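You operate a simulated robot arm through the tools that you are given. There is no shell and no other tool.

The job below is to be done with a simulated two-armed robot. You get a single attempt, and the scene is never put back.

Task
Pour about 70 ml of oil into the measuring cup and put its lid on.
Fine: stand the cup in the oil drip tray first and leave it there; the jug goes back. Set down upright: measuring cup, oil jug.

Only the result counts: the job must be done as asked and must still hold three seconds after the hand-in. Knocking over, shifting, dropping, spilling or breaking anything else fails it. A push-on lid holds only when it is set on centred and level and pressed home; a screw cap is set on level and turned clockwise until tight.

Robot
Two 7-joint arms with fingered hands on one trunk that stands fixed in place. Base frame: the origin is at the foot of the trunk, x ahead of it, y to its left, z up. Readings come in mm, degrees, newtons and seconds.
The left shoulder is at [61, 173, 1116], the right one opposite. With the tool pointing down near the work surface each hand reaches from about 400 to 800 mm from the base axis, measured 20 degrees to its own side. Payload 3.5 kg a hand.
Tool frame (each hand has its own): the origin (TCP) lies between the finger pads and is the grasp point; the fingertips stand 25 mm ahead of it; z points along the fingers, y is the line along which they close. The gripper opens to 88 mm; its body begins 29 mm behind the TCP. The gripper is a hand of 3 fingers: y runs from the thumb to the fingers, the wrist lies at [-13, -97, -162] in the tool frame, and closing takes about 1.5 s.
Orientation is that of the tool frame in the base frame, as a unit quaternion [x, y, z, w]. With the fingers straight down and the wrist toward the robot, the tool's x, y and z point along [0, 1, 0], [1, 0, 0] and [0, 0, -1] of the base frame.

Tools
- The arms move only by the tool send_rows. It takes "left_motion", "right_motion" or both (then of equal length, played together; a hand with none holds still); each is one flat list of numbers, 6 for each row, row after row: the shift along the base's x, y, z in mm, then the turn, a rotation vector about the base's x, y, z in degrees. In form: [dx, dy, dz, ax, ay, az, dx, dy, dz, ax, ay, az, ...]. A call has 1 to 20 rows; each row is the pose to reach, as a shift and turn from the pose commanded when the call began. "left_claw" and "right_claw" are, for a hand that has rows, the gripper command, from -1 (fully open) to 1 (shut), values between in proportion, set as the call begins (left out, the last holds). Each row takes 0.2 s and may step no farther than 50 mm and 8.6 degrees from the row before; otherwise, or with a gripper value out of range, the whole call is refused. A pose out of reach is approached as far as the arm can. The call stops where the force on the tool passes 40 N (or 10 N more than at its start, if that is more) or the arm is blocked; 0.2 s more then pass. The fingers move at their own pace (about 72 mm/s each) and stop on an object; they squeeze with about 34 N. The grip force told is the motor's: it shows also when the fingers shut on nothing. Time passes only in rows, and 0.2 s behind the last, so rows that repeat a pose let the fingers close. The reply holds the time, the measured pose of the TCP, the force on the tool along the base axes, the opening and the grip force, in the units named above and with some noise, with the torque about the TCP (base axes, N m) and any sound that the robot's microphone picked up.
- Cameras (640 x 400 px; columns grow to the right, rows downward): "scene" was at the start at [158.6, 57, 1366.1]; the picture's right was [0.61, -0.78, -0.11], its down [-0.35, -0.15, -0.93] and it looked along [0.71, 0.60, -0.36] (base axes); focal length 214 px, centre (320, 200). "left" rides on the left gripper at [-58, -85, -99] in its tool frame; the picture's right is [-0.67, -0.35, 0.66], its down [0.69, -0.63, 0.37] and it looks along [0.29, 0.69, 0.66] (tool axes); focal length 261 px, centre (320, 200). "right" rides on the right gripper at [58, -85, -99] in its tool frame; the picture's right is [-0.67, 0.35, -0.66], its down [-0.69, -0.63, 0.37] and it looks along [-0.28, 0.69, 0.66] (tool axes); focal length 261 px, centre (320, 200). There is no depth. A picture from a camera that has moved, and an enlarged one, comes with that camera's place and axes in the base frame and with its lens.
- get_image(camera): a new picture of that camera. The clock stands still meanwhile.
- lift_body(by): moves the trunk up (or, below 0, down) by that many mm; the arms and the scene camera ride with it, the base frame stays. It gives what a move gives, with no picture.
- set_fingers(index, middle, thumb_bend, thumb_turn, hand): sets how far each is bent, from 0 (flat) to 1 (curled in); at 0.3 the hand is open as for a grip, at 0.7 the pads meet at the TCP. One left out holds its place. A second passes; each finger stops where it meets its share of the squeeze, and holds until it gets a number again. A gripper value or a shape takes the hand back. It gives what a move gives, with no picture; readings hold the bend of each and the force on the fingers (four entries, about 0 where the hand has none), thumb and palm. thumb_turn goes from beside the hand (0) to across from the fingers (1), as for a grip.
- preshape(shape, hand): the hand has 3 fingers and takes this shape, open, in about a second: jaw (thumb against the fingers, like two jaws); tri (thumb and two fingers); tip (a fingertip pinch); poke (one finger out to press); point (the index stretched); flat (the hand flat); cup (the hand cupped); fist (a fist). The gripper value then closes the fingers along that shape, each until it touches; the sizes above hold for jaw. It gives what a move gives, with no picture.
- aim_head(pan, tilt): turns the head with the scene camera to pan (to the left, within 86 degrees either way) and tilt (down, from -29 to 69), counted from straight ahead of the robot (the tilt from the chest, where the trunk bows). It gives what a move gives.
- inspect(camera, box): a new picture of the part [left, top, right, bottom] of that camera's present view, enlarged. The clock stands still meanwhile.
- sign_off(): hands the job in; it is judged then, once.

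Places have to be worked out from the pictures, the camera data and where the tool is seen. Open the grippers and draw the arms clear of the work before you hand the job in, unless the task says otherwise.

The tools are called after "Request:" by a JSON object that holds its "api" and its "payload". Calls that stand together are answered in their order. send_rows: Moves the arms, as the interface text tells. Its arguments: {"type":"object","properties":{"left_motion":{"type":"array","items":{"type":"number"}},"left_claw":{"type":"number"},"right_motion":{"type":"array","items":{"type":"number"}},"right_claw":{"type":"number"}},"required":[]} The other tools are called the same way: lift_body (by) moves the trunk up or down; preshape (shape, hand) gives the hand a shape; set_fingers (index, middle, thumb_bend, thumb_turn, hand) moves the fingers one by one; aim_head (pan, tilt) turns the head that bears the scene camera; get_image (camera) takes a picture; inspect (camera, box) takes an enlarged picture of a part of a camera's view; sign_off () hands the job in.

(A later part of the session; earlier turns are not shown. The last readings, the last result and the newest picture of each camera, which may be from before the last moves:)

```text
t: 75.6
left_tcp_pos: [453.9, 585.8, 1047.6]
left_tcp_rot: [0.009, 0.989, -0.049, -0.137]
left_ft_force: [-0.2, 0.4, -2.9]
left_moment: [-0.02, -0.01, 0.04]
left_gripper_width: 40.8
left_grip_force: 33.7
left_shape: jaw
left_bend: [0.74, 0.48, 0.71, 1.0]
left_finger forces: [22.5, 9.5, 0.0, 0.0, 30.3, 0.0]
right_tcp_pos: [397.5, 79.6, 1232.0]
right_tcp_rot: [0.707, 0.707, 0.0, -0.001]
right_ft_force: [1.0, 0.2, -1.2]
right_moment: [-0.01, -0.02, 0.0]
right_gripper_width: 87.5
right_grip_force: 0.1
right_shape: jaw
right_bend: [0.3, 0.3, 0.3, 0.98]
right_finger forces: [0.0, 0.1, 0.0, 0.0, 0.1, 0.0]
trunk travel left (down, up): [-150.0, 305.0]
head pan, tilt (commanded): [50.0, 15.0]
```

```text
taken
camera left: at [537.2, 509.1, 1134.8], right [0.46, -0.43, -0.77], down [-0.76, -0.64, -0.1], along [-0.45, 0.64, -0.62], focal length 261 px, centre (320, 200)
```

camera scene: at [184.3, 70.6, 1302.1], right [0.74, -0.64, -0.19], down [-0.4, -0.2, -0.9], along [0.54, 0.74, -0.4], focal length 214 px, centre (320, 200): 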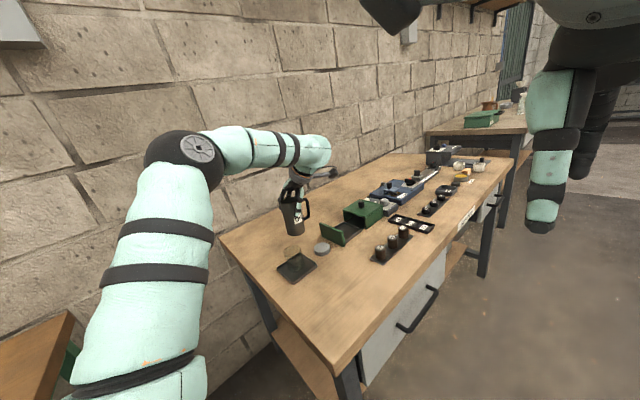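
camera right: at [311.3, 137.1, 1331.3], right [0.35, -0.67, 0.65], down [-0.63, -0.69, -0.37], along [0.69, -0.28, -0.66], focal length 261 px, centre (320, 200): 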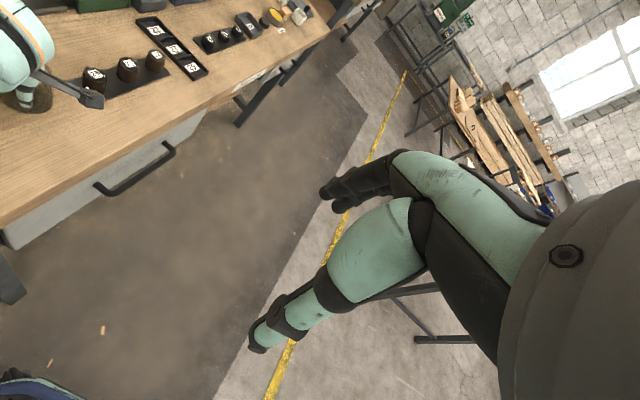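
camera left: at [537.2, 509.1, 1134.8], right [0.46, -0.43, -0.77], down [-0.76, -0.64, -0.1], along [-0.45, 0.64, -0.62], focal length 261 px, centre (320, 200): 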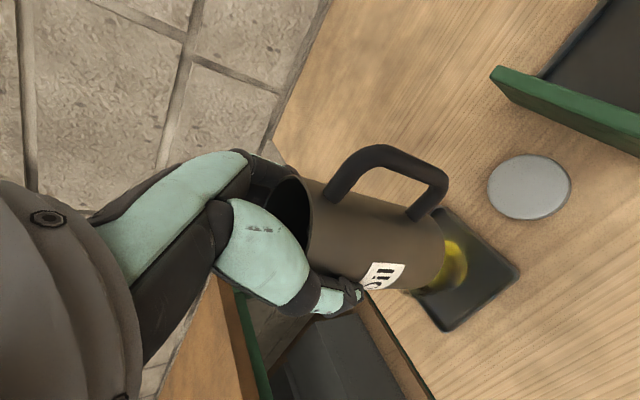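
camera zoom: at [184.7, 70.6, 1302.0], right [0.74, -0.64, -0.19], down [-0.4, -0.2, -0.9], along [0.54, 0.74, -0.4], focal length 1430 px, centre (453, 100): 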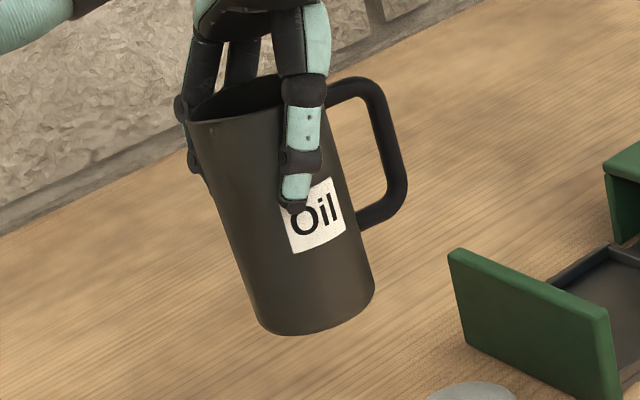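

Now the jug looks upright (axis matches true vertical in the scene view). I carry it back above its original place.

Request:
{"api": "send_rows", "payload": {"left_motion": [-6, -22, 0, 0, 0, 0, -12, -44, 0, 0, 0, 0, -18, -66, 0, 0, 0, 0, -24, -90, 0, 0, 0, 0, -30, -114, 0, 0, 0, 0, -36, -138, 0, 0, 0, 0, -42, -158, 0, 0, 0, 0, -47, -173, 0, 0, 0, 0, -47, -173, -30, 0, 0, 0, -47, -173, -60, 0, 0, 0, -47, -173, -85, 0, 0, 0, -47, -173, -105, 0, 0, 0, -47, -173, -105, 0, 0, 0]}}

Request:
{"api": "inspect", "payload": {"camera": "scene", "box": [280, 210, 380, 310]}}

Request:
{"api": "get_image", "payload": {"camera": "left"}}

```text
t: 78.4
left_tcp_pos: [406.8, 410.7, 941.9]
left_tcp_rot: [0.01, 0.989, -0.049, -0.138]
left_ft_force: [0.2, 0.4, -1.5]
left_moment: [0.04, 0.03, -0.02]
left_gripper_width: 40.5
left_grip_force: 34.1
left_shape: jaw
left_bend: [0.74, 0.48, 0.71, 1.0]
left_finger forces: [22.6, 9.5, 0.0, 0.0, 30.4, 0.0]
right_tcp_pos: [395.8, 78.9, 1231.3]
right_tcp_rot: [0.707, 0.707, 0.0, 0.0]
right_ft_force: [0.2, -0.1, -0.9]
right_moment: [-0.03, 0.02, -0.01]
right_gripper_width: 87.7
right_grip_force: 0.1
right_shape: jaw
right_bend: [0.3, 0.3, 0.3, 0.98]
right_finger forces: [0.1, 0.0, 0.0, 0.0, 0.0, 0.0]
trunk travel left (down, up): [-150.0, 305.0]
head pan, tilt (commanded): [50.0, 15.0]
```

```text
4.00 times, centred on (330, 260) of scene
camera zoom: at [184.1, 70.5, 1302.1], right [0.74, -0.64, -0.19], down [-0.4, -0.2, -0.9], along [0.54, 0.74, -0.4], focal length 858 px, centre (280, -40)
```

zoom: 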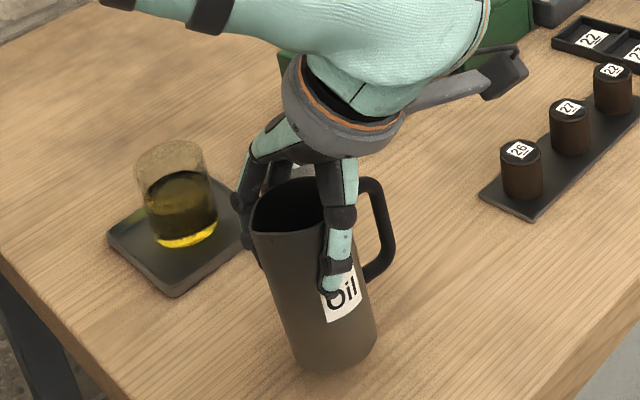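

```text
taken
camera left: at [489.9, 335.3, 1029.2], right [0.46, -0.43, -0.77], down [-0.76, -0.64, -0.1], along [-0.45, 0.64, -0.62], focal length 261 px, centre (320, 200)
```

left: 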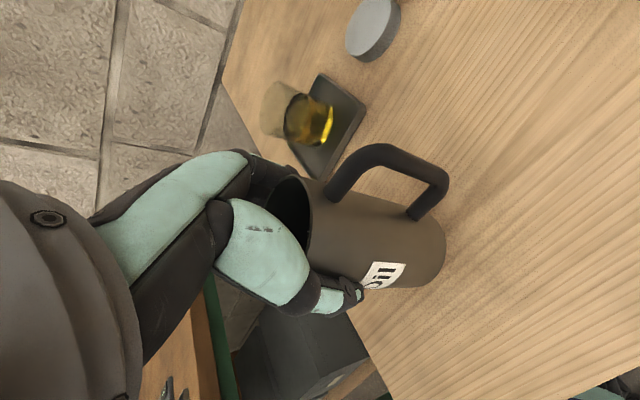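

The jug is ~20 mm above the table over its original place, but it may now lean a bit the other way. I zoom in to measure that.

Request:
{"api": "inspect", "payload": {"camera": "scene", "box": [305, 240, 365, 310]}}

Request:
{"api": "inspect", "payload": {"camera": "left", "box": [240, 130, 460, 320]}}

```text
5.71 times, centred on (335, 275) of scene
camera zoom: at [184.1, 70.5, 1302.1], right [0.74, -0.64, -0.19], down [-0.4, -0.2, -0.9], along [0.54, 0.74, -0.4], focal length 1226 px, centre (234, -229)
```

zoom: 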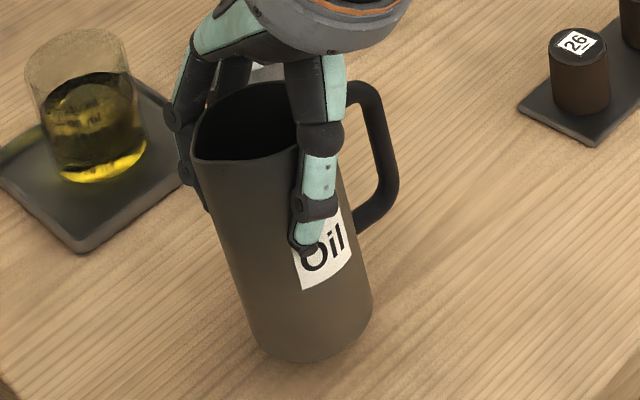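

```text
2.11 times, centred on (350, 225) of left
camera zoom: at [489.9, 335.3, 1029.2], right [0.46, -0.43, -0.77], down [-0.76, -0.64, -0.1], along [-0.45, 0.64, -0.62], focal length 549 px, centre (257, 147)
```

zoom: 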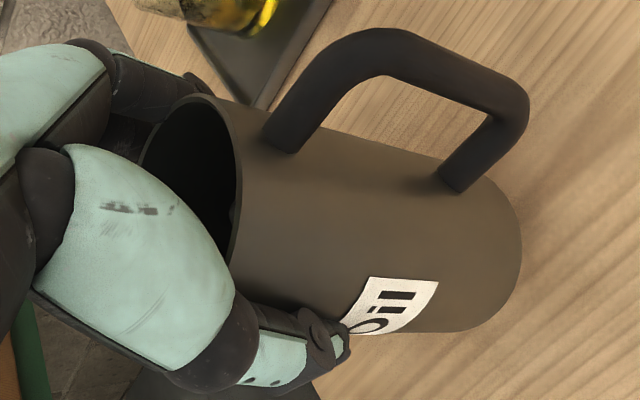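

The in-hand view is unchanged, so the residual lean is small but uncertain; physically the slip should be mainly about y. I take back half of the x-part of my correction and lower toward the table, then I'll use the contact torque to see which base edge touches first.

Request:
{"api": "send_rows", "payload": {"left_motion": [0, 1, -5, 1.5, -0.6, 0, 0, 1, -10, 2.8, -1.2, 0, 0, 1, -14, 2.8, -1.2, 0, 0, 1, -14, 2.8, -1.2, 0]}}

Request:
{"api": "send_rows", "payload": {"left_motion": [0, 0, -2, 0, 0, 0, 0, 0, -2, 0, 0, 0]}}

Request:
{"api": "send_rows", "payload": {"left_motion": [0, 0, -2, 0, 0, 0, 0, 0, -2, 0, 0, 0]}}

```text
t: 79.4
left_tcp_pos: [406.7, 413.6, 928.5]
left_tcp_rot: [0.006, 0.992, -0.024, -0.127]
left_ft_force: [-0.6, 0.0, -1.7]
left_moment: [0.0, 0.04, 0.0]
left_gripper_width: 40.4
left_grip_force: 34.0
left_shape: jaw
left_bend: [0.74, 0.48, 0.71, 1.0]
left_finger forces: [22.6, 9.6, 0.0, 0.1, 30.3, 0.1]
right_tcp_pos: [395.5, 79.3, 1230.7]
right_tcp_rot: [0.706, 0.708, 0.0, -0.001]
right_ft_force: [0.9, -0.7, 0.1]
right_moment: [-0.03, 0.01, -0.01]
right_gripper_width: 87.6
right_grip_force: 0.1
right_shape: jaw
right_bend: [0.3, 0.3, 0.3, 0.98]
right_finger forces: [0.0, 0.0, 0.0, 0.0, 0.1, 0.0]
trunk travel left (down, up): [-150.0, 305.0]
head pan, tilt (commanded): [50.0, 15.0]
```

```text
t: 80.0
left_tcp_pos: [406.6, 412.9, 926.7]
left_tcp_rot: [0.006, 0.992, -0.024, -0.127]
left_ft_force: [-0.3, 1.1, -1.9]
left_moment: [-0.02, 0.03, 0.01]
left_gripper_width: 40.9
left_grip_force: 34.5
left_shape: jaw
left_bend: [0.74, 0.48, 0.71, 1.0]
left_finger forces: [22.6, 9.5, 0.0, 0.0, 30.3, 0.0]
right_tcp_pos: [395.7, 80.1, 1232.3]
right_tcp_rot: [0.707, 0.707, 0.0, 0.0]
right_ft_force: [0.4, 0.5, -0.4]
right_moment: [0.03, -0.04, 0.04]
right_gripper_width: 87.6
right_grip_force: 0.0
right_shape: jaw
right_bend: [0.3, 0.3, 0.3, 0.98]
right_finger forces: [0.0, 0.1, 0.0, 0.0, 0.0, 0.0]
trunk travel left (down, up): [-150.0, 305.0]
head pan, tilt (commanded): [50.0, 15.0]
```

```text
t: 80.6
left_tcp_pos: [407.5, 412.8, 925.4]
left_tcp_rot: [0.007, 0.991, -0.025, -0.128]
left_ft_force: [-0.8, 0.2, 0.8]
left_moment: [0.1, 0.02, -0.01]
left_gripper_width: 40.7
left_grip_force: 33.5
left_shape: jaw
left_bend: [0.74, 0.48, 0.71, 1.0]
left_finger forces: [22.4, 9.7, 0.0, 0.1, 30.5, 0.0]
right_tcp_pos: [396.6, 79.5, 1231.4]
right_tcp_rot: [0.707, 0.708, -0.001, -0.001]
right_ft_force: [-0.2, 0.0, -1.1]
right_moment: [0.0, -0.02, -0.02]
right_gripper_width: 87.5
right_grip_force: 0.0
right_shape: jaw
right_bend: [0.3, 0.3, 0.3, 0.98]
right_finger forces: [0.0, 0.1, 0.0, 0.0, 0.0, 0.0]
trunk travel left (down, up): [-150.0, 305.0]
head pan, tilt (commanded): [50.0, 15.0]
```

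Contact torque shows the +y edge touching first (Mx +0.12) while the x direction is balanced, so the slip was indeed mainly about y. I lift 4 mm, take back the rest of the x-rotation (+3°), and touch down again.

Request:
{"api": "send_rows", "payload": {"left_motion": [0, 0, 4, 0, 0, 0, 0, 0, 4, 3, 0, 0, 0, 0, 4, 3, 0, 0]}}

Request:
{"api": "send_rows", "payload": {"left_motion": [0, 0, -2, 0, 0, 0, 0, 0, -4, 0, 0, 0, 0, 0, -4, 0, 0, 0]}}

Request:
{"api": "send_rows", "payload": {"left_motion": [0, 0, -1.5, 0, 0, 0, 0, 0, -1.5, 0, 0, 0]}}

Request:
{"api": "inspect", "payload": {"camera": "scene", "box": [305, 240, 365, 310]}}

```text
t: 81.4
left_tcp_pos: [406.3, 411.7, 928.3]
left_tcp_rot: [0.003, 0.992, 0.001, -0.126]
left_ft_force: [-0.2, 0.8, -1.9]
left_moment: [0.01, 0.07, 0.0]
left_gripper_width: 40.5
left_grip_force: 34.2
left_shape: jaw
left_bend: [0.74, 0.48, 0.71, 1.0]
left_finger forces: [22.6, 9.5, 0.0, 0.0, 30.4, 0.0]
right_tcp_pos: [396.0, 80.6, 1231.0]
right_tcp_rot: [0.707, 0.707, 0.0, -0.001]
right_ft_force: [-0.2, -0.9, 0.7]
right_moment: [-0.01, 0.0, -0.04]
right_gripper_width: 87.7
right_grip_force: 0.1
right_shape: jaw
right_bend: [0.3, 0.3, 0.3, 0.98]
right_finger forces: [0.1, 0.1, 0.1, 0.0, 0.0, 0.0]
trunk travel left (down, up): [-150.0, 305.0]
head pan, tilt (commanded): [50.0, 15.0]
```

```text
t: 82.2
left_tcp_pos: [408.0, 413.0, 924.0]
left_tcp_rot: [0.004, 0.992, 0.001, -0.128]
left_ft_force: [0.1, -0.2, -2.6]
left_moment: [-0.01, 0.01, -0.01]
left_gripper_width: 40.4
left_grip_force: 34.1
left_shape: jaw
left_bend: [0.74, 0.48, 0.71, 1.0]
left_finger forces: [22.6, 9.5, 0.0, 0.0, 30.4, 0.0]
right_tcp_pos: [397.0, 79.1, 1231.4]
right_tcp_rot: [0.708, 0.706, -0.001, 0.0]
right_ft_force: [-0.1, -0.5, -0.2]
right_moment: [-0.01, 0.01, -0.02]
right_gripper_width: 87.6
right_grip_force: 0.1
right_shape: jaw
right_bend: [0.3, 0.3, 0.3, 0.98]
right_finger forces: [0.0, 0.1, 0.0, 0.0, 0.0, 0.1]
trunk travel left (down, up): [-150.0, 305.0]
head pan, tilt (commanded): [50.0, 15.0]
```

```text
t: 82.8
left_tcp_pos: [406.7, 413.3, 924.0]
left_tcp_rot: [0.003, 0.992, 0.001, -0.127]
left_ft_force: [1.1, -0.7, 2.8]
left_moment: [0.09, -0.01, -0.01]
left_gripper_width: 40.4
left_grip_force: 34.1
left_shape: jaw
left_bend: [0.74, 0.48, 0.71, 1.0]
left_finger forces: [23.3, 9.7, 0.0, 0.0, 30.4, 0.0]
right_tcp_pos: [396.6, 80.4, 1231.2]
right_tcp_rot: [0.707, 0.707, 0.0, 0.0]
right_ft_force: [0.8, 0.2, 0.2]
right_moment: [0.0, -0.02, -0.01]
right_gripper_width: 87.4
right_grip_force: 0.0
right_shape: jaw
right_bend: [0.3, 0.3, 0.3, 0.98]
right_finger forces: [0.0, 0.0, 0.0, 0.0, 0.1, 0.1]
trunk travel left (down, up): [-150.0, 305.0]
head pan, tilt (commanded): [50.0, 15.0]
```

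```text
5.71 times, centred on (335, 275) of scene
camera zoom: at [184.1, 70.2, 1302.2], right [0.74, -0.64, -0.19], down [-0.4, -0.2, -0.9], along [0.54, 0.74, -0.4], focal length 1226 px, centre (234, -229)
```

zoom: 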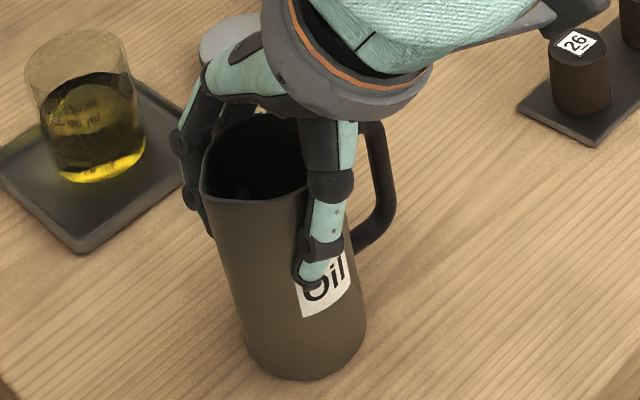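

Nearly flat now (5 N contact, small residual torque). I ease +1.5° about x while in light contact and read again.

Request:
{"api": "send_rows", "payload": {"left_motion": [0, 0, 0.5, 1.5, 0, 0, 0, 0, -0.5, 1.5, 0, 0, 0, 0, -0.5, 1.5, 0, 0]}}

```text
t: 83.6
left_tcp_pos: [406.5, 413.2, 922.1]
left_tcp_rot: [0.001, 0.992, 0.015, -0.127]
left_ft_force: [1.3, -1.0, 5.6]
left_moment: [-0.16, 0.05, 0.03]
left_gripper_width: 40.6
left_grip_force: 34.3
left_shape: jaw
left_bend: [0.74, 0.48, 0.71, 1.0]
left_finger forces: [23.4, 9.7, 0.0, 0.0, 32.1, 0.0]
right_tcp_pos: [395.9, 78.1, 1231.3]
right_tcp_rot: [0.707, 0.707, 0.0, -0.001]
right_ft_force: [-0.8, -0.6, 0.9]
right_moment: [-0.01, 0.01, 0.0]
right_gripper_width: 87.6
right_grip_force: 0.0
right_shape: jaw
right_bend: [0.3, 0.3, 0.3, 0.98]
right_finger forces: [0.0, 0.1, 0.1, 0.0, 0.0, 0.0]
trunk travel left (down, up): [-150.0, 305.0]
head pan, tilt (commanded): [50.0, 15.0]
```

The torque flipped sign, so the base is now flat within a degree. I go back half a degree and open the fingers.

Request:
{"api": "send_rows", "payload": {"left_motion": [0, 0, 1, -0.7, 0, 0, 0, 0, 1, -0.7, 0, 0]}}

Request:
{"api": "send_rows", "payload": {"left_motion": [0, 0, 0, 0, 0, 0, 0, 0, 0, 0, 0, 0, 0, 0, 0, 0, 0, 0, 0, 0, 0, 0, 0, 0, 0, 0, 0, 0, 0, 0, 0, 0, 0, 0, 0, 0], "left_claw": -1}}

Request:
{"api": "inspect", "payload": {"camera": "scene", "box": [300, 235, 370, 310]}}

Request:
{"api": "get_image", "payload": {"camera": "left"}}

```text
t: 84.2
left_tcp_pos: [407.2, 413.4, 923.3]
left_tcp_rot: [0.001, 0.992, 0.007, -0.128]
left_ft_force: [0.1, -0.7, 0.4]
left_moment: [-0.07, -0.01, 0.0]
left_gripper_width: 40.4
left_grip_force: 34.3
left_shape: jaw
left_bend: [0.74, 0.48, 0.71, 1.0]
left_finger forces: [23.2, 9.9, 0.1, 0.0, 31.3, 0.0]
right_tcp_pos: [396.5, 78.7, 1231.9]
right_tcp_rot: [0.707, 0.707, 0.0, 0.0]
right_ft_force: [0.2, 0.4, -0.3]
right_moment: [-0.04, 0.02, 0.0]
right_gripper_width: 87.7
right_grip_force: 0.1
right_shape: jaw
right_bend: [0.3, 0.3, 0.3, 0.98]
right_finger forces: [0.1, 0.1, 0.0, 0.0, 0.0, 0.0]
trunk travel left (down, up): [-150.0, 305.0]
head pan, tilt (commanded): [50.0, 15.0]
```

```text
t: 85.6
left_tcp_pos: [405.9, 413.5, 923.8]
left_tcp_rot: [0.002, 0.992, 0.009, -0.127]
left_ft_force: [0.7, 1.5, -0.7]
left_moment: [0.0, 0.03, -0.01]
left_gripper_width: 87.6
left_grip_force: 0.0
left_shape: jaw
left_bend: [0.3, 0.3, 0.3, 0.98]
left_finger forces: [0.6, 0.0, 0.0, 0.0, 0.0, 0.0]
right_tcp_pos: [395.4, 79.7, 1231.7]
right_tcp_rot: [0.708, 0.707, -0.001, -0.001]
right_ft_force: [0.8, 0.0, 0.0]
right_moment: [-0.01, 0.0, 0.0]
right_gripper_width: 87.7
right_grip_force: 0.0
right_shape: jaw
right_bend: [0.3, 0.3, 0.3, 0.98]
right_finger forces: [0.1, 0.0, 0.0, 0.0, 0.0, 0.1]
trunk travel left (down, up): [-150.0, 305.0]
head pan, tilt (commanded): [50.0, 15.0]
```

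```text
5.33 times, centred on (335, 272) of scene
camera zoom: at [184.2, 70.4, 1302.1], right [0.74, -0.64, -0.19], down [-0.4, -0.2, -0.9], along [0.54, 0.74, -0.4], focal length 1144 px, centre (240, -187)
```

zoom: 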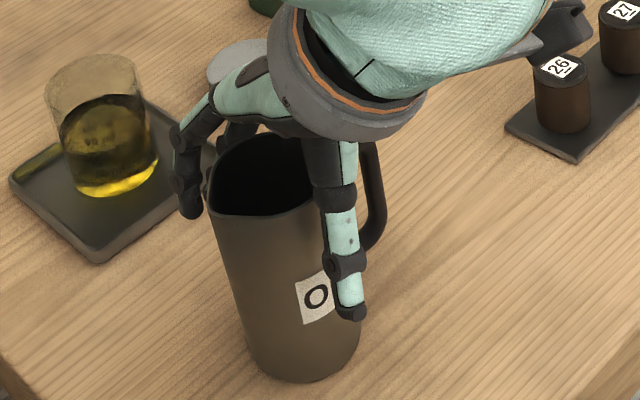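

```text
taken
camera left: at [487.9, 327.0, 1003.0], right [0.48, -0.34, -0.81], down [-0.76, -0.62, -0.19], along [-0.44, 0.71, -0.56], focal length 261 px, centre (320, 200)
```

left: 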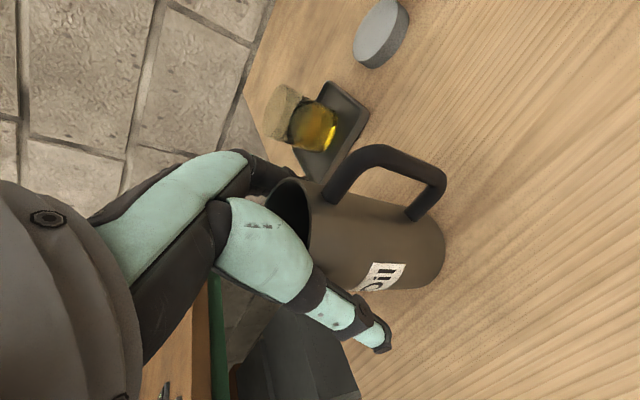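

The jug stands upright and released; a faint 0.6 N touch shows on the index. I nudge the hand 2 mm toward +y to free it and rise slowly.

Request:
{"api": "send_rows", "payload": {"left_motion": [0, 2, 1, 0, 0, 0, 0, 3, 5, 0, 0, 0, 0, 3, 10, 0, 0, 0]}}

Request:
{"api": "inspect", "payload": {"camera": "scene", "box": [300, 235, 370, 310]}}

```text
t: 86.4
left_tcp_pos: [407.3, 416.4, 933.3]
left_tcp_rot: [0.002, 0.992, 0.007, -0.127]
left_ft_force: [0.2, 0.7, 0.2]
left_moment: [0.0, -0.02, -0.04]
left_gripper_width: 87.7
left_grip_force: 0.1
left_shape: jaw
left_bend: [0.3, 0.3, 0.3, 0.98]
left_finger forces: [0.1, 0.0, 0.0, 0.0, 0.0, 0.0]
right_tcp_pos: [394.8, 79.2, 1231.6]
right_tcp_rot: [0.707, 0.707, 0.0, -0.001]
right_ft_force: [0.1, 0.3, -0.2]
right_moment: [0.02, 0.05, 0.01]
right_gripper_width: 87.4
right_grip_force: 0.1
right_shape: jaw
right_bend: [0.3, 0.3, 0.3, 0.98]
right_finger forces: [0.0, 0.0, 0.0, 0.0, 0.0, 0.0]
trunk travel left (down, up): [-150.0, 305.0]
head pan, tilt (commanded): [50.0, 15.0]
```

```text
5.33 times, centred on (335, 272) of scene
camera zoom: at [184.1, 70.4, 1302.1], right [0.74, -0.64, -0.19], down [-0.4, -0.2, -0.9], along [0.54, 0.74, -0.4], focal length 1144 px, centre (240, -187)
```

zoom: 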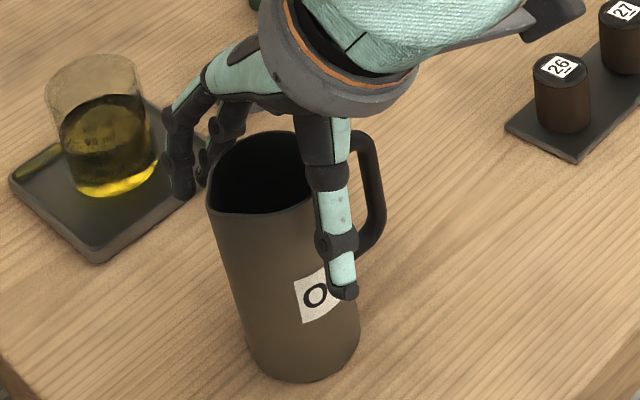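

The index is free. I rise well clear of the jug and check its place.

Request:
{"api": "send_rows", "payload": {"left_motion": [0, 0, 20, 0, 0, 0, 0, 0, 45, 0, 0, 0, 0, 0, 80, 0, 0, 0, 0, 0, 115, 0, 0, 0, 0, 0, 142, 0, 0, 0, 0, 0, 142, 0, 0, 0]}}

Request:
{"api": "get_image", "payload": {"camera": "left"}}

Request:
{"api": "inspect", "payload": {"camera": "scene", "box": [260, 215, 380, 310]}}

```text
t: 87.8
left_tcp_pos: [414.0, 416.1, 1074.6]
left_tcp_rot: [0.004, 0.992, 0.008, -0.127]
left_ft_force: [-0.4, 0.5, 0.4]
left_moment: [0.0, 0.02, -0.04]
left_gripper_width: 87.6
left_grip_force: 0.0
left_shape: jaw
left_bend: [0.3, 0.3, 0.3, 0.98]
left_finger forces: [0.0, 0.1, 0.0, 0.1, 0.0, 0.0]
left hand out of reach, approached as far as the arm can: row 5, 6
right_tcp_pos: [396.1, 79.7, 1230.9]
right_tcp_rot: [0.706, 0.708, 0.0, -0.001]
right_ft_force: [0.5, 0.5, 0.5]
right_moment: [0.03, -0.02, 0.03]
right_gripper_width: 87.7
right_grip_force: 0.0
right_shape: jaw
right_bend: [0.3, 0.3, 0.3, 0.98]
right_finger forces: [0.0, 0.0, 0.0, 0.0, 0.0, 0.0]
trunk travel left (down, up): [-150.0, 305.0]
head pan, tilt (commanded): [50.0, 15.0]
```

```text
taken
camera left: at [494.4, 330.5, 1154.6], right [0.48, -0.34, -0.81], down [-0.76, -0.62, -0.19], along [-0.44, 0.71, -0.56], focal length 261 px, centre (320, 200)
```

left: 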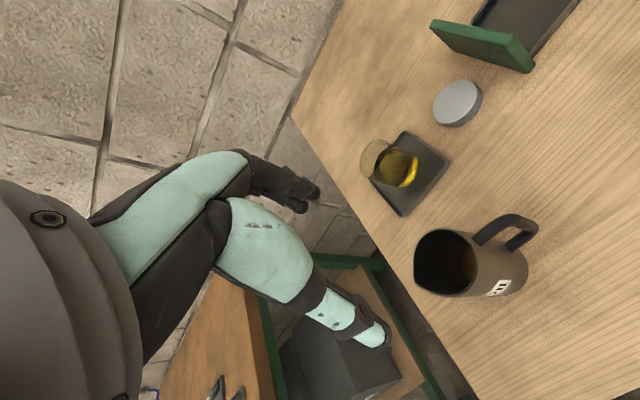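

```text
4.21 times, centred on (320, 262) of scene
camera zoom: at [184.3, 70.6, 1302.0], right [0.74, -0.64, -0.19], down [-0.4, -0.2, -0.9], along [0.54, 0.74, -0.4], focal length 903 px, centre (320, -63)
```

zoom: 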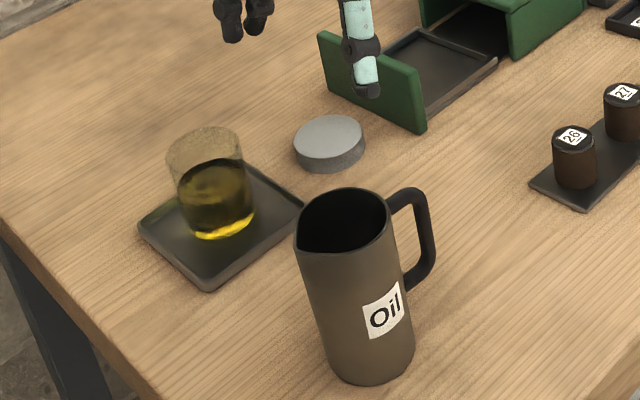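

Jug is upright at its original spot, cup at the 70 mark, no drips visible. Next the lid: I move above it, levelling the hand to vertical.

Request:
{"api": "send_rows", "payload": {"left_motion": [13.75, 20.6, -5, -0.1, -1.8, 0.06, 27.5, 41.2, -10, -0.2, -3.6, 0.12, 41.2, 61.9, -20, -0.3, -5.5, 0.2, 55, 82.5, -30, -0.45, -7.3, 0.25, 68.8, 103, -40, -0.55, -9.1, 0.3, 82.5, 124, -50, -0.7, -11, 0.4, 96.2, 144, -62, -0.8, -12.8, 0.45, 110, 165, -74, -0.9, -14.6, 0.5, 110, 165, -74, -0.9, -14.6, 0.5]}}

Request:
{"api": "get_image", "payload": {"camera": "left"}}

Request:
{"api": "inspect", "payload": {"camera": "scene", "box": [260, 190, 380, 300]}}

```text
t: 89.8
left_tcp_pos: [523.1, 581.4, 1000.3]
left_tcp_rot: [-0.002, 1.0, 0.0, 0.0]
left_ft_force: [0.0, -0.1, 0.4]
left_moment: [-0.03, 0.01, 0.03]
left_gripper_width: 87.8
left_grip_force: 0.1
left_shape: jaw
left_bend: [0.3, 0.3, 0.3, 0.98]
left_finger forces: [0.1, 0.1, 0.0, 0.0, 0.0, 0.0]
right_tcp_pos: [396.0, 79.2, 1232.5]
right_tcp_rot: [0.708, 0.706, -0.001, -0.001]
right_ft_force: [0.0, -0.3, 0.6]
right_moment: [0.02, -0.02, -0.01]
right_gripper_width: 87.6
right_grip_force: 0.2
right_shape: jaw
right_bend: [0.3, 0.3, 0.3, 0.98]
right_finger forces: [0.0, 0.0, 0.0, 0.0, 0.1, 0.0]
trunk travel left (down, up): [-150.0, 305.0]
head pan, tilt (commanded): [50.0, 15.0]
```

```text
taken
camera left: at [581.5, 496.9, 1099.2], right [0.67, -0.35, -0.66], down [-0.68, -0.63, -0.37], along [-0.29, 0.69, -0.66], focal length 261 px, centre (320, 200)
```

left: 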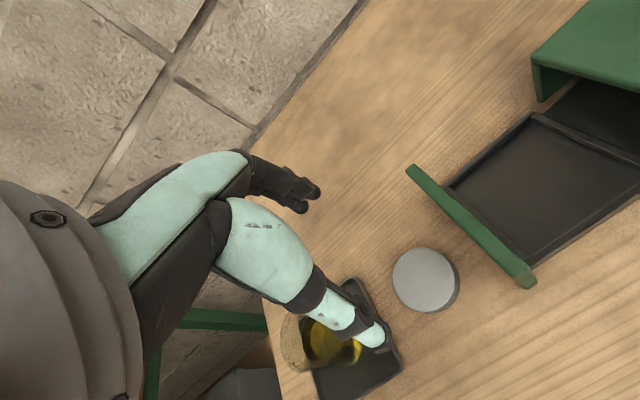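

```text
3.64 times, centred on (320, 245) of scene
camera zoom: at [183.9, 70.1, 1302.2], right [0.74, -0.64, -0.19], down [-0.39, -0.2, -0.9], along [0.54, 0.74, -0.4], focal length 780 px, centre (320, 36)
```

zoom: 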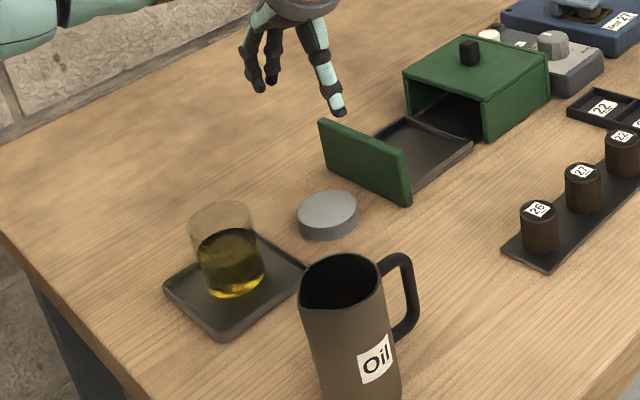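

I enlarge the lid in the left view to fix its centre precisely.

Request:
{"api": "inspect", "payload": {"camera": "left", "box": [370, 220, 490, 330]}}

Request:
{"api": "inspect", "payload": {"camera": "left", "box": [260, 290, 420, 400]}}

```text
3.64 times, centred on (430, 275) of left
camera zoom: at [581.5, 496.9, 1099.2], right [0.67, -0.35, -0.66], down [-0.68, -0.63, -0.37], along [-0.29, 0.69, -0.66], focal length 948 px, centre (-80, -73)
```

zoom: 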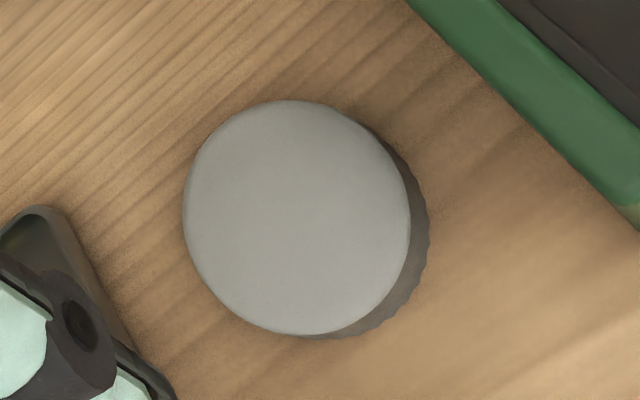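

```text
3.64 times, centred on (340, 345) of left
camera zoom: at [581.5, 496.9, 1099.2], right [0.67, -0.35, -0.66], down [-0.68, -0.63, -0.37], along [-0.29, 0.69, -0.66], focal length 948 px, centre (247, -327)
```

zoom: 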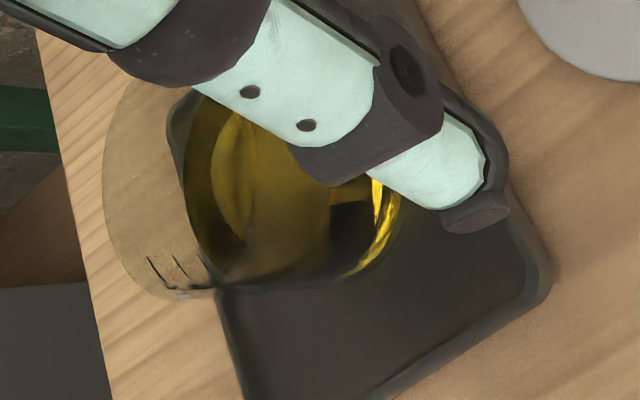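

The lid's centre is ≈(526.7, 582). Its lower edge looks ribbed, so I check lid and cup rim closely for whether it's a push-on or screw type.

Request:
{"api": "inspect", "payload": {"camera": "scene", "box": [310, 237, 334, 257]}}

Request:
{"api": "inspect", "payload": {"camera": "scene", "box": [284, 242, 308, 262]}}

```text
16.00 times, centred on (322, 247) of scene
camera zoom: at [183.9, 70.1, 1302.2], right [0.74, -0.64, -0.19], down [-0.39, -0.2, -0.9], along [0.54, 0.74, -0.4], focal length 3432 px, centre (288, -552)
```

zoom: 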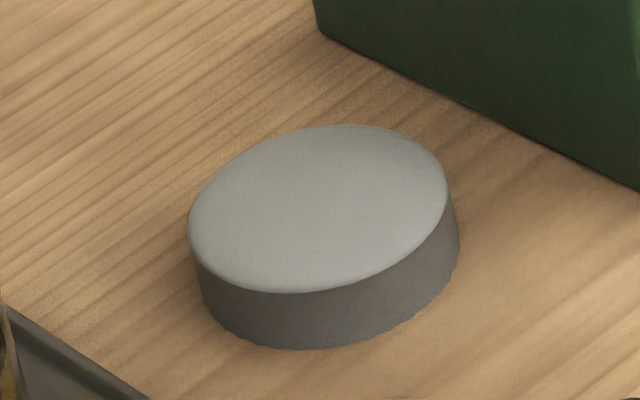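

```text
16.00 times, centred on (296, 252) of scene
camera zoom: at [183.9, 70.1, 1302.2], right [0.74, -0.64, -0.19], down [-0.39, -0.2, -0.9], along [0.54, 0.74, -0.4], focal length 3432 px, centre (704, -632)
```

zoom: 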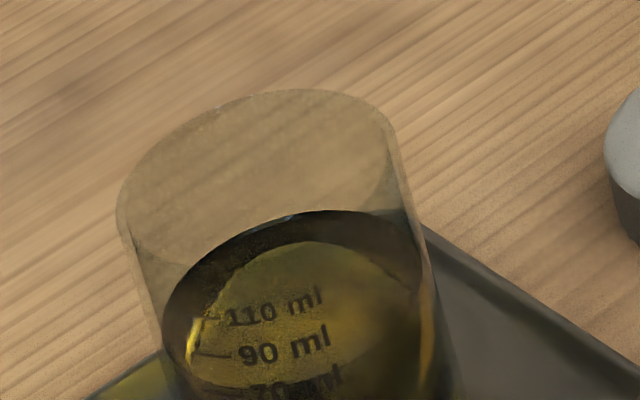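

It's a plain push-on lid (smooth side, ≈56 mm wide, ≈15 mm thick). I centre over it and descend to z≈885, checking for reach flags.

Request:
{"api": "send_rows", "payload": {"left_motion": [1.5, 0.5, -30, 0, 0, 0, 3, 1, -60, 0, 0, 0, 3.4, 1, -90, 0, 0, 0, 3.4, 1, -112, 0, 0, 0, 3.4, 1, -112, 0, 0, 0]}}

Request:
{"api": "get_image", "payload": {"camera": "left"}}

Request:
{"api": "inspect", "payload": {"camera": "scene", "box": [270, 200, 370, 280]}}

```text
t: 91.0
left_tcp_pos: [525.5, 581.6, 888.5]
left_tcp_rot: [-0.003, 1.0, 0.0, 0.0]
left_ft_force: [0.2, -0.3, 0.0]
left_moment: [-0.02, 0.0, 0.02]
left_gripper_width: 87.6
left_grip_force: 0.0
left_shape: jaw
left_bend: [0.3, 0.3, 0.3, 0.98]
left_finger forces: [0.0, 0.0, 0.0, 0.0, 0.1, 0.1]
right_tcp_pos: [395.5, 78.5, 1231.4]
right_tcp_rot: [0.707, 0.707, -0.001, 0.0]
right_ft_force: [0.1, -0.9, 0.7]
right_moment: [0.03, 0.0, -0.02]
right_gripper_width: 87.6
right_grip_force: 0.2
right_shape: jaw
right_bend: [0.3, 0.3, 0.3, 0.98]
right_finger forces: [0.0, 0.0, 0.0, 0.0, 0.0, 0.0]
trunk travel left (down, up): [-150.0, 305.0]
head pan, tilt (commanded): [50.0, 15.0]
```

```text
taken
camera left: at [585.1, 497.6, 987.5], right [0.67, -0.35, -0.66], down [-0.68, -0.63, -0.37], along [-0.29, 0.69, -0.66], focal length 261 px, centre (320, 200)
```

left: 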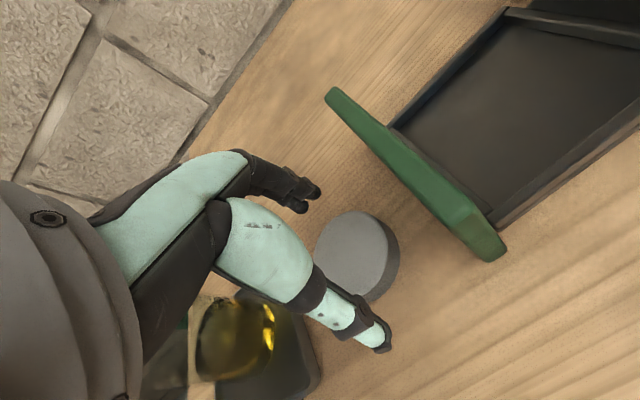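

```text
5.00 times, centred on (320, 240) of scene
camera zoom: at [184.0, 70.2, 1302.2], right [0.74, -0.64, -0.19], down [-0.4, -0.2, -0.9], along [0.54, 0.74, -0.4], focal length 1072 px, centre (320, 0)
```

zoom: 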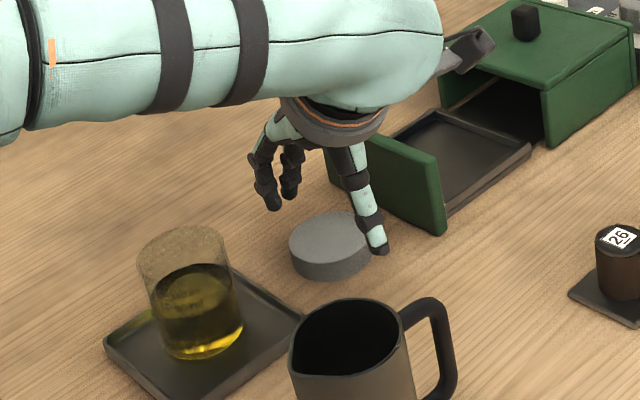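

Good position, no flags. I descend toward the table in small steps to find where the fingertips touch.

Request:
{"api": "send_rows", "payload": {"left_motion": [0.5, 0.5, -10, 0, 0, 0, 1, 0.8, -17, 0, 0, 0, 1, 0.8, -17, 0, 0, 0]}}

Request:
{"api": "send_rows", "payload": {"left_motion": [0, 0, -2, 0, 0, 0, 0, 0, -4, 0, 0, 0, 0, 0, -4, 0, 0, 0]}}

Request:
{"api": "send_rows", "payload": {"left_motion": [0, 0, -2, 0, 0, 0, 0, 0, -2, 0, 0, 0]}}

```text
t: 91.8
left_tcp_pos: [526.2, 583.2, 871.3]
left_tcp_rot: [-0.004, 1.0, 0.001, 0.0]
left_ft_force: [0.3, 0.6, 0.0]
left_moment: [-0.02, 0.03, 0.02]
left_gripper_width: 87.9
left_grip_force: 0.1
left_shape: jaw
left_bend: [0.3, 0.3, 0.3, 0.98]
left_finger forces: [0.0, 0.1, 0.0, 0.0, 0.0, 0.1]
right_tcp_pos: [396.5, 80.8, 1230.9]
right_tcp_rot: [0.707, 0.707, 0.0, -0.001]
right_ft_force: [0.1, -0.4, 0.7]
right_moment: [0.02, -0.01, -0.02]
right_gripper_width: 87.7
right_grip_force: 0.1
right_shape: jaw
right_bend: [0.3, 0.3, 0.3, 0.98]
right_finger forces: [0.1, 0.0, 0.1, 0.0, 0.0, 0.0]
trunk travel left (down, up): [-150.0, 305.0]
head pan, tilt (commanded): [50.0, 15.0]
```

```text
t: 92.6
left_tcp_pos: [525.9, 583.1, 868.6]
left_tcp_rot: [-0.002, 1.0, 0.0, 0.0]
left_ft_force: [0.3, 0.3, 0.0]
left_moment: [-0.02, -0.01, 0.02]
left_gripper_width: 87.8
left_grip_force: 0.0
left_shape: jaw
left_bend: [0.3, 0.3, 0.3, 0.98]
left_finger forces: [0.0, 0.0, 0.0, 0.0, 0.1, 0.1]
right_tcp_pos: [396.2, 80.1, 1231.3]
right_tcp_rot: [0.707, 0.707, 0.0, 0.0]
right_ft_force: [0.0, 0.1, 0.3]
right_moment: [-0.01, -0.05, 0.03]
right_gripper_width: 87.5
right_grip_force: 0.1
right_shape: jaw
right_bend: [0.3, 0.3, 0.3, 0.98]
right_finger forces: [0.0, 0.0, 0.0, 0.0, 0.0, 0.1]
trunk travel left (down, up): [-150.0, 305.0]
head pan, tilt (commanded): [50.0, 15.0]
```

```text
t: 93.2
left_tcp_pos: [527.7, 583.1, 865.1]
left_tcp_rot: [-0.003, 1.0, 0.0, -0.001]
left_ft_force: [0.5, -0.8, 0.0]
left_moment: [0.01, -0.02, 0.03]
left_gripper_width: 87.7
left_grip_force: 0.0
left_shape: jaw
left_bend: [0.3, 0.3, 0.3, 0.98]
left_finger forces: [0.0, 0.0, 0.0, 0.0, 0.0, 0.0]
right_tcp_pos: [397.1, 80.1, 1231.9]
right_tcp_rot: [0.707, 0.707, -0.002, 0.0]
right_ft_force: [0.2, 0.3, -0.1]
right_moment: [-0.01, -0.02, 0.0]
right_gripper_width: 87.6
right_grip_force: 0.1
right_shape: jaw
right_bend: [0.3, 0.3, 0.3, 0.98]
right_finger forces: [0.1, 0.0, 0.0, 0.0, 0.1, 0.1]
trunk travel left (down, up): [-150.0, 305.0]
head pan, tilt (commanded): [50.0, 15.0]
```

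Still free at z=865. I continue down by 1.5 mm steps.

Request:
{"api": "send_rows", "payload": {"left_motion": [0, 0, -1.5, 0, 0, 0, 0, 0, -1.5, 0, 0, 0]}}

Request:
{"api": "send_rows", "payload": {"left_motion": [0, 0, -1.5, 0, 0, 0, 0, 0, -1.5, 0, 0, 0]}}

Request:
{"api": "inspect", "payload": {"camera": "scene", "box": [290, 215, 350, 265]}}

```text
t: 93.8
left_tcp_pos: [527.1, 583.3, 865.5]
left_tcp_rot: [-0.002, 1.0, 0.002, 0.0]
left_ft_force: [0.3, -0.5, 3.9]
left_moment: [0.17, 0.02, -0.03]
left_gripper_width: 87.6
left_grip_force: 0.1
left_shape: jaw
left_bend: [0.3, 0.3, 0.3, 0.98]
left_finger forces: [0.0, 4.1, 0.0, 0.0, 0.1, 0.1]
right_tcp_pos: [396.1, 79.2, 1232.0]
right_tcp_rot: [0.707, 0.707, 0.0, -0.002]
right_ft_force: [-0.1, 0.1, 0.0]
right_moment: [-0.05, -0.01, -0.01]
right_gripper_width: 87.7
right_grip_force: 0.1
right_shape: jaw
right_bend: [0.3, 0.3, 0.3, 0.98]
right_finger forces: [0.1, 0.1, 0.0, 0.0, 0.0, 0.1]
trunk travel left (down, up): [-150.0, 305.0]
head pan, tilt (commanded): [50.0, 15.0]
```

```text
t: 94.4
left_tcp_pos: [526.3, 581.7, 865.7]
left_tcp_rot: [-0.002, 1.0, 0.001, 0.001]
left_ft_force: [0.3, -1.3, 9.3]
left_moment: [0.41, 0.05, -0.03]
left_gripper_width: 87.3
left_grip_force: 0.1
left_shape: jaw
left_bend: [0.3, 0.3, 0.3, 0.98]
left_finger forces: [0.0, 9.0, 0.0, 0.0, 0.0, 0.0]
right_tcp_pos: [394.4, 78.5, 1231.2]
right_tcp_rot: [0.707, 0.707, 0.0, 0.0]
right_ft_force: [-0.3, 0.4, 0.9]
right_moment: [0.0, 0.02, -0.01]
right_gripper_width: 87.6
right_grip_force: 0.1
right_shape: jaw
right_bend: [0.3, 0.3, 0.3, 0.98]
right_finger forces: [0.1, 0.1, 0.0, 0.0, 0.1, 0.1]
trunk travel left (down, up): [-150.0, 305.0]
head pan, tilt (commanded): [50.0, 15.0]
```

```text
8.00 times, centred on (320, 240) of scene
camera zoom: at [183.2, 68.8, 1302.5], right [0.74, -0.64, -0.19], down [-0.39, -0.2, -0.9], along [0.54, 0.74, -0.4], focal length 1716 px, centre (320, -120)
```

zoom: 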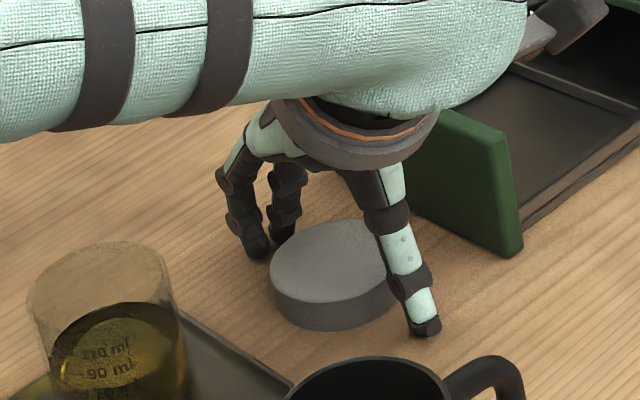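

The middle fingertip touches the table at TCP z≈865.5, so the table is at ≈840 and the lid spans ≈840–855. I back up ~4 mm clear and close on the lid.

Request:
{"api": "send_rows", "payload": {"left_motion": [0, 0.5, 4, 0, 0, 0, 0, 0.5, 6.5, 0, 0, 0, 0, 0.5, 6.5, 0, 0, 0]}}

Request:
{"api": "send_rows", "payload": {"left_motion": [0, 0, 0, 0, 0, 0, 0, 0, 0, 0, 0, 0, 0, 0, 0, 0, 0, 0, 0, 0, 0, 0, 0, 0, 0, 0, 0, 0, 0, 0, 0, 0, 0, 0, 0, 0, 0, 0, 0, 0, 0, 0], "left_claw": 1}}

Request:
{"api": "inspect", "payload": {"camera": "scene", "box": [290, 215, 350, 265]}}

Request:
{"api": "inspect", "payload": {"camera": "left", "box": [230, 150, 430, 330]}}

```text
t: 95.2
left_tcp_pos: [527.1, 584.0, 870.4]
left_tcp_rot: [-0.003, 1.0, 0.0, -0.002]
left_ft_force: [0.8, 0.1, -0.5]
left_moment: [0.0, 0.0, -0.02]
left_gripper_width: 87.3
left_grip_force: 0.1
left_shape: jaw
left_bend: [0.3, 0.3, 0.3, 0.98]
left_finger forces: [0.1, 0.0, 0.0, 0.1, 0.0, 0.1]
right_tcp_pos: [396.8, 80.3, 1232.2]
right_tcp_rot: [0.707, 0.707, 0.0, 0.0]
right_ft_force: [-0.5, -0.1, -0.3]
right_moment: [0.03, -0.01, 0.01]
right_gripper_width: 87.5
right_grip_force: 0.1
right_shape: jaw
right_bend: [0.3, 0.3, 0.3, 0.98]
right_finger forces: [0.0, 0.0, 0.0, 0.0, 0.0, 0.0]
trunk travel left (down, up): [-150.0, 305.0]
head pan, tilt (commanded): [50.0, 15.0]
```

```text
t: 96.8
left_tcp_pos: [526.8, 583.4, 870.2]
left_tcp_rot: [-0.002, 1.0, -0.001, 0.0]
left_ft_force: [0.2, -0.8, 0.5]
left_moment: [-0.01, 0.0, 0.0]
left_gripper_width: 49.5
left_grip_force: 34.2
left_shape: jaw
left_bend: [0.74, 0.42, 0.65, 1.0]
left_finger forces: [20.0, 10.8, 0.1, 0.0, 30.7, 0.0]
right_tcp_pos: [395.2, 79.7, 1231.3]
right_tcp_rot: [0.707, 0.707, -0.001, -0.001]
right_ft_force: [-1.1, 0.0, 0.1]
right_moment: [-0.04, 0.04, 0.05]
right_gripper_width: 87.6
right_grip_force: 0.2
right_shape: jaw
right_bend: [0.3, 0.3, 0.3, 0.98]
right_finger forces: [0.1, 0.0, 0.1, 0.0, 0.0, 0.0]
trunk travel left (down, up): [-150.0, 305.0]
head pan, tilt (commanded): [50.0, 15.0]
```

```text
8.00 times, centred on (320, 240) of scene
camera zoom: at [184.3, 70.5, 1302.1], right [0.74, -0.64, -0.19], down [-0.4, -0.2, -0.9], along [0.54, 0.74, -0.4], focal length 1716 px, centre (320, -120)
```

zoom: 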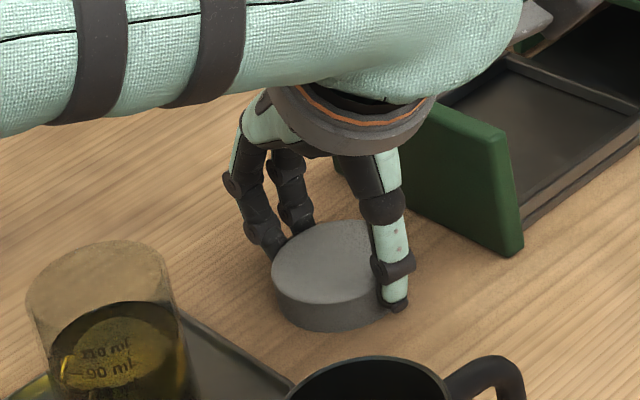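

```text
2.22 times, centred on (330, 240) of left
camera zoom: at [586.5, 499.6, 967.9], right [0.67, -0.35, -0.66], down [-0.68, -0.63, -0.37], along [-0.29, 0.69, -0.66], focal length 579 px, centre (298, 111)
```

zoom: 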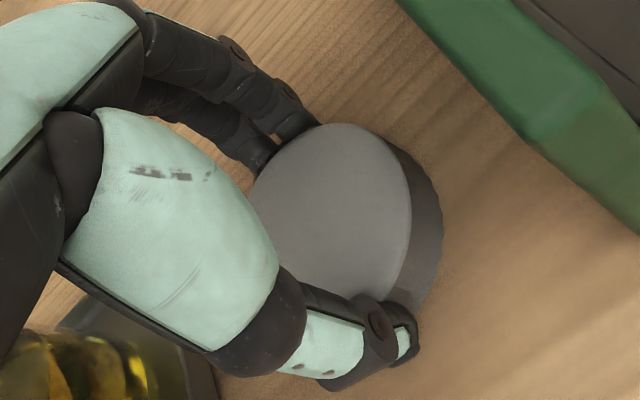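

The lid is gripped evenly and still flat. I lift it gently and check whether it stays level.

Request:
{"api": "send_rows", "payload": {"left_motion": [0, 0, 5, 0, 0, 0, 0, 0, 12, 0, 0, 0, 0, 0, 25, 0, 0, 0, 0, 0, 40, 0, 0, 0, 0, 0, 40, 0, 0, 0]}}

Request:
{"api": "inspect", "payload": {"camera": "scene", "box": [290, 200, 350, 250]}}

Request:
{"api": "inspect", "payload": {"camera": "left", "box": [230, 150, 430, 330]}}

```text
t: 98.0
left_tcp_pos: [527.3, 583.1, 909.6]
left_tcp_rot: [-0.003, 1.0, 0.0, -0.001]
left_ft_force: [0.0, 0.4, -1.1]
left_moment: [0.01, -0.03, 0.02]
left_gripper_width: 49.6
left_grip_force: 33.9
left_shape: jaw
left_bend: [0.74, 0.42, 0.65, 1.0]
left_finger forces: [19.9, 11.0, 0.0, 0.1, 30.6, 0.0]
right_tcp_pos: [395.8, 80.3, 1231.2]
right_tcp_rot: [0.707, 0.707, -0.001, 0.0]
right_ft_force: [-0.2, 0.8, 0.1]
right_moment: [0.04, -0.01, 0.03]
right_gripper_width: 87.6
right_grip_force: 0.0
right_shape: jaw
right_bend: [0.3, 0.3, 0.3, 0.98]
right_finger forces: [0.0, 0.0, 0.1, 0.0, 0.0, 0.1]
trunk travel left (down, up): [-150.0, 305.0]
head pan, tilt (commanded): [50.0, 15.0]
```

```text
8.00 times, centred on (320, 225) of scene
camera zoom: at [184.4, 70.6, 1302.0], right [0.74, -0.64, -0.19], down [-0.4, -0.2, -0.9], along [0.54, 0.74, -0.4], focal length 1716 px, centre (320, 0)
```

zoom: 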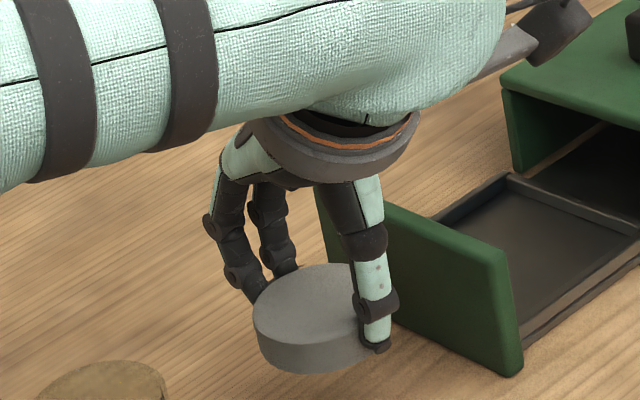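

```text
2.22 times, centred on (330, 240) of left
camera zoom: at [587.0, 500.3, 1008.1], right [0.67, -0.35, -0.66], down [-0.68, -0.63, -0.36], along [-0.29, 0.69, -0.66], focal length 579 px, centre (298, 111)
```

zoom: 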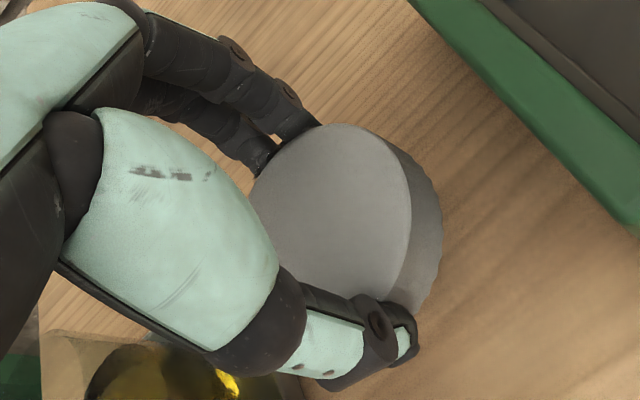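

The lid rides level in the grip. Before placing it, I move to a vantage where the left camera sees the cup rim unobstructed, to get its centre exactly.

Request:
{"api": "send_rows", "payload": {"left_motion": [0, 0, 45, 0, 0, 0, 0, 0, 90, 0, 0, 0, -40, -10, 100, 0, 0, 0, -80, -20, 100, 0, 0, 0, -120, -30, 100, 0, 0, 0, -160, -40, 100, 0, 0, 0, -167, -43, 100, 0, 0, 0, -167, -43, 100, 0, 0, 0]}}

Request:
{"api": "get_image", "payload": {"camera": "left"}}

```text
t: 99.8
left_tcp_pos: [360.4, 540.8, 1010.2]
left_tcp_rot: [-0.003, 1.0, 0.0, 0.0]
left_ft_force: [0.4, 0.8, -0.3]
left_moment: [0.0, 0.0, -0.01]
left_gripper_width: 49.5
left_grip_force: 34.2
left_shape: jaw
left_bend: [0.74, 0.43, 0.65, 1.0]
left_finger forces: [19.9, 11.0, 0.0, 0.1, 30.7, 0.0]
right_tcp_pos: [396.2, 79.9, 1229.9]
right_tcp_rot: [0.707, 0.707, -0.001, -0.001]
right_ft_force: [0.1, -0.7, -1.1]
right_moment: [0.0, 0.02, -0.04]
right_gripper_width: 87.6
right_grip_force: 0.0
right_shape: jaw
right_bend: [0.3, 0.3, 0.3, 0.98]
right_finger forces: [0.0, 0.0, 0.0, 0.1, 0.0, 0.1]
trunk travel left (down, up): [-150.0, 305.0]
head pan, tilt (commanded): [50.0, 15.0]
```

```text
taken
camera left: at [419.2, 456.5, 1107.9], right [0.67, -0.35, -0.66], down [-0.68, -0.63, -0.36], along [-0.29, 0.69, -0.66], focal length 261 px, centre (320, 200)
```

left: 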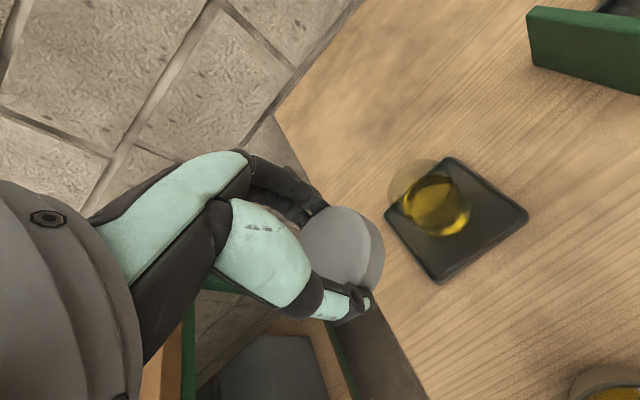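

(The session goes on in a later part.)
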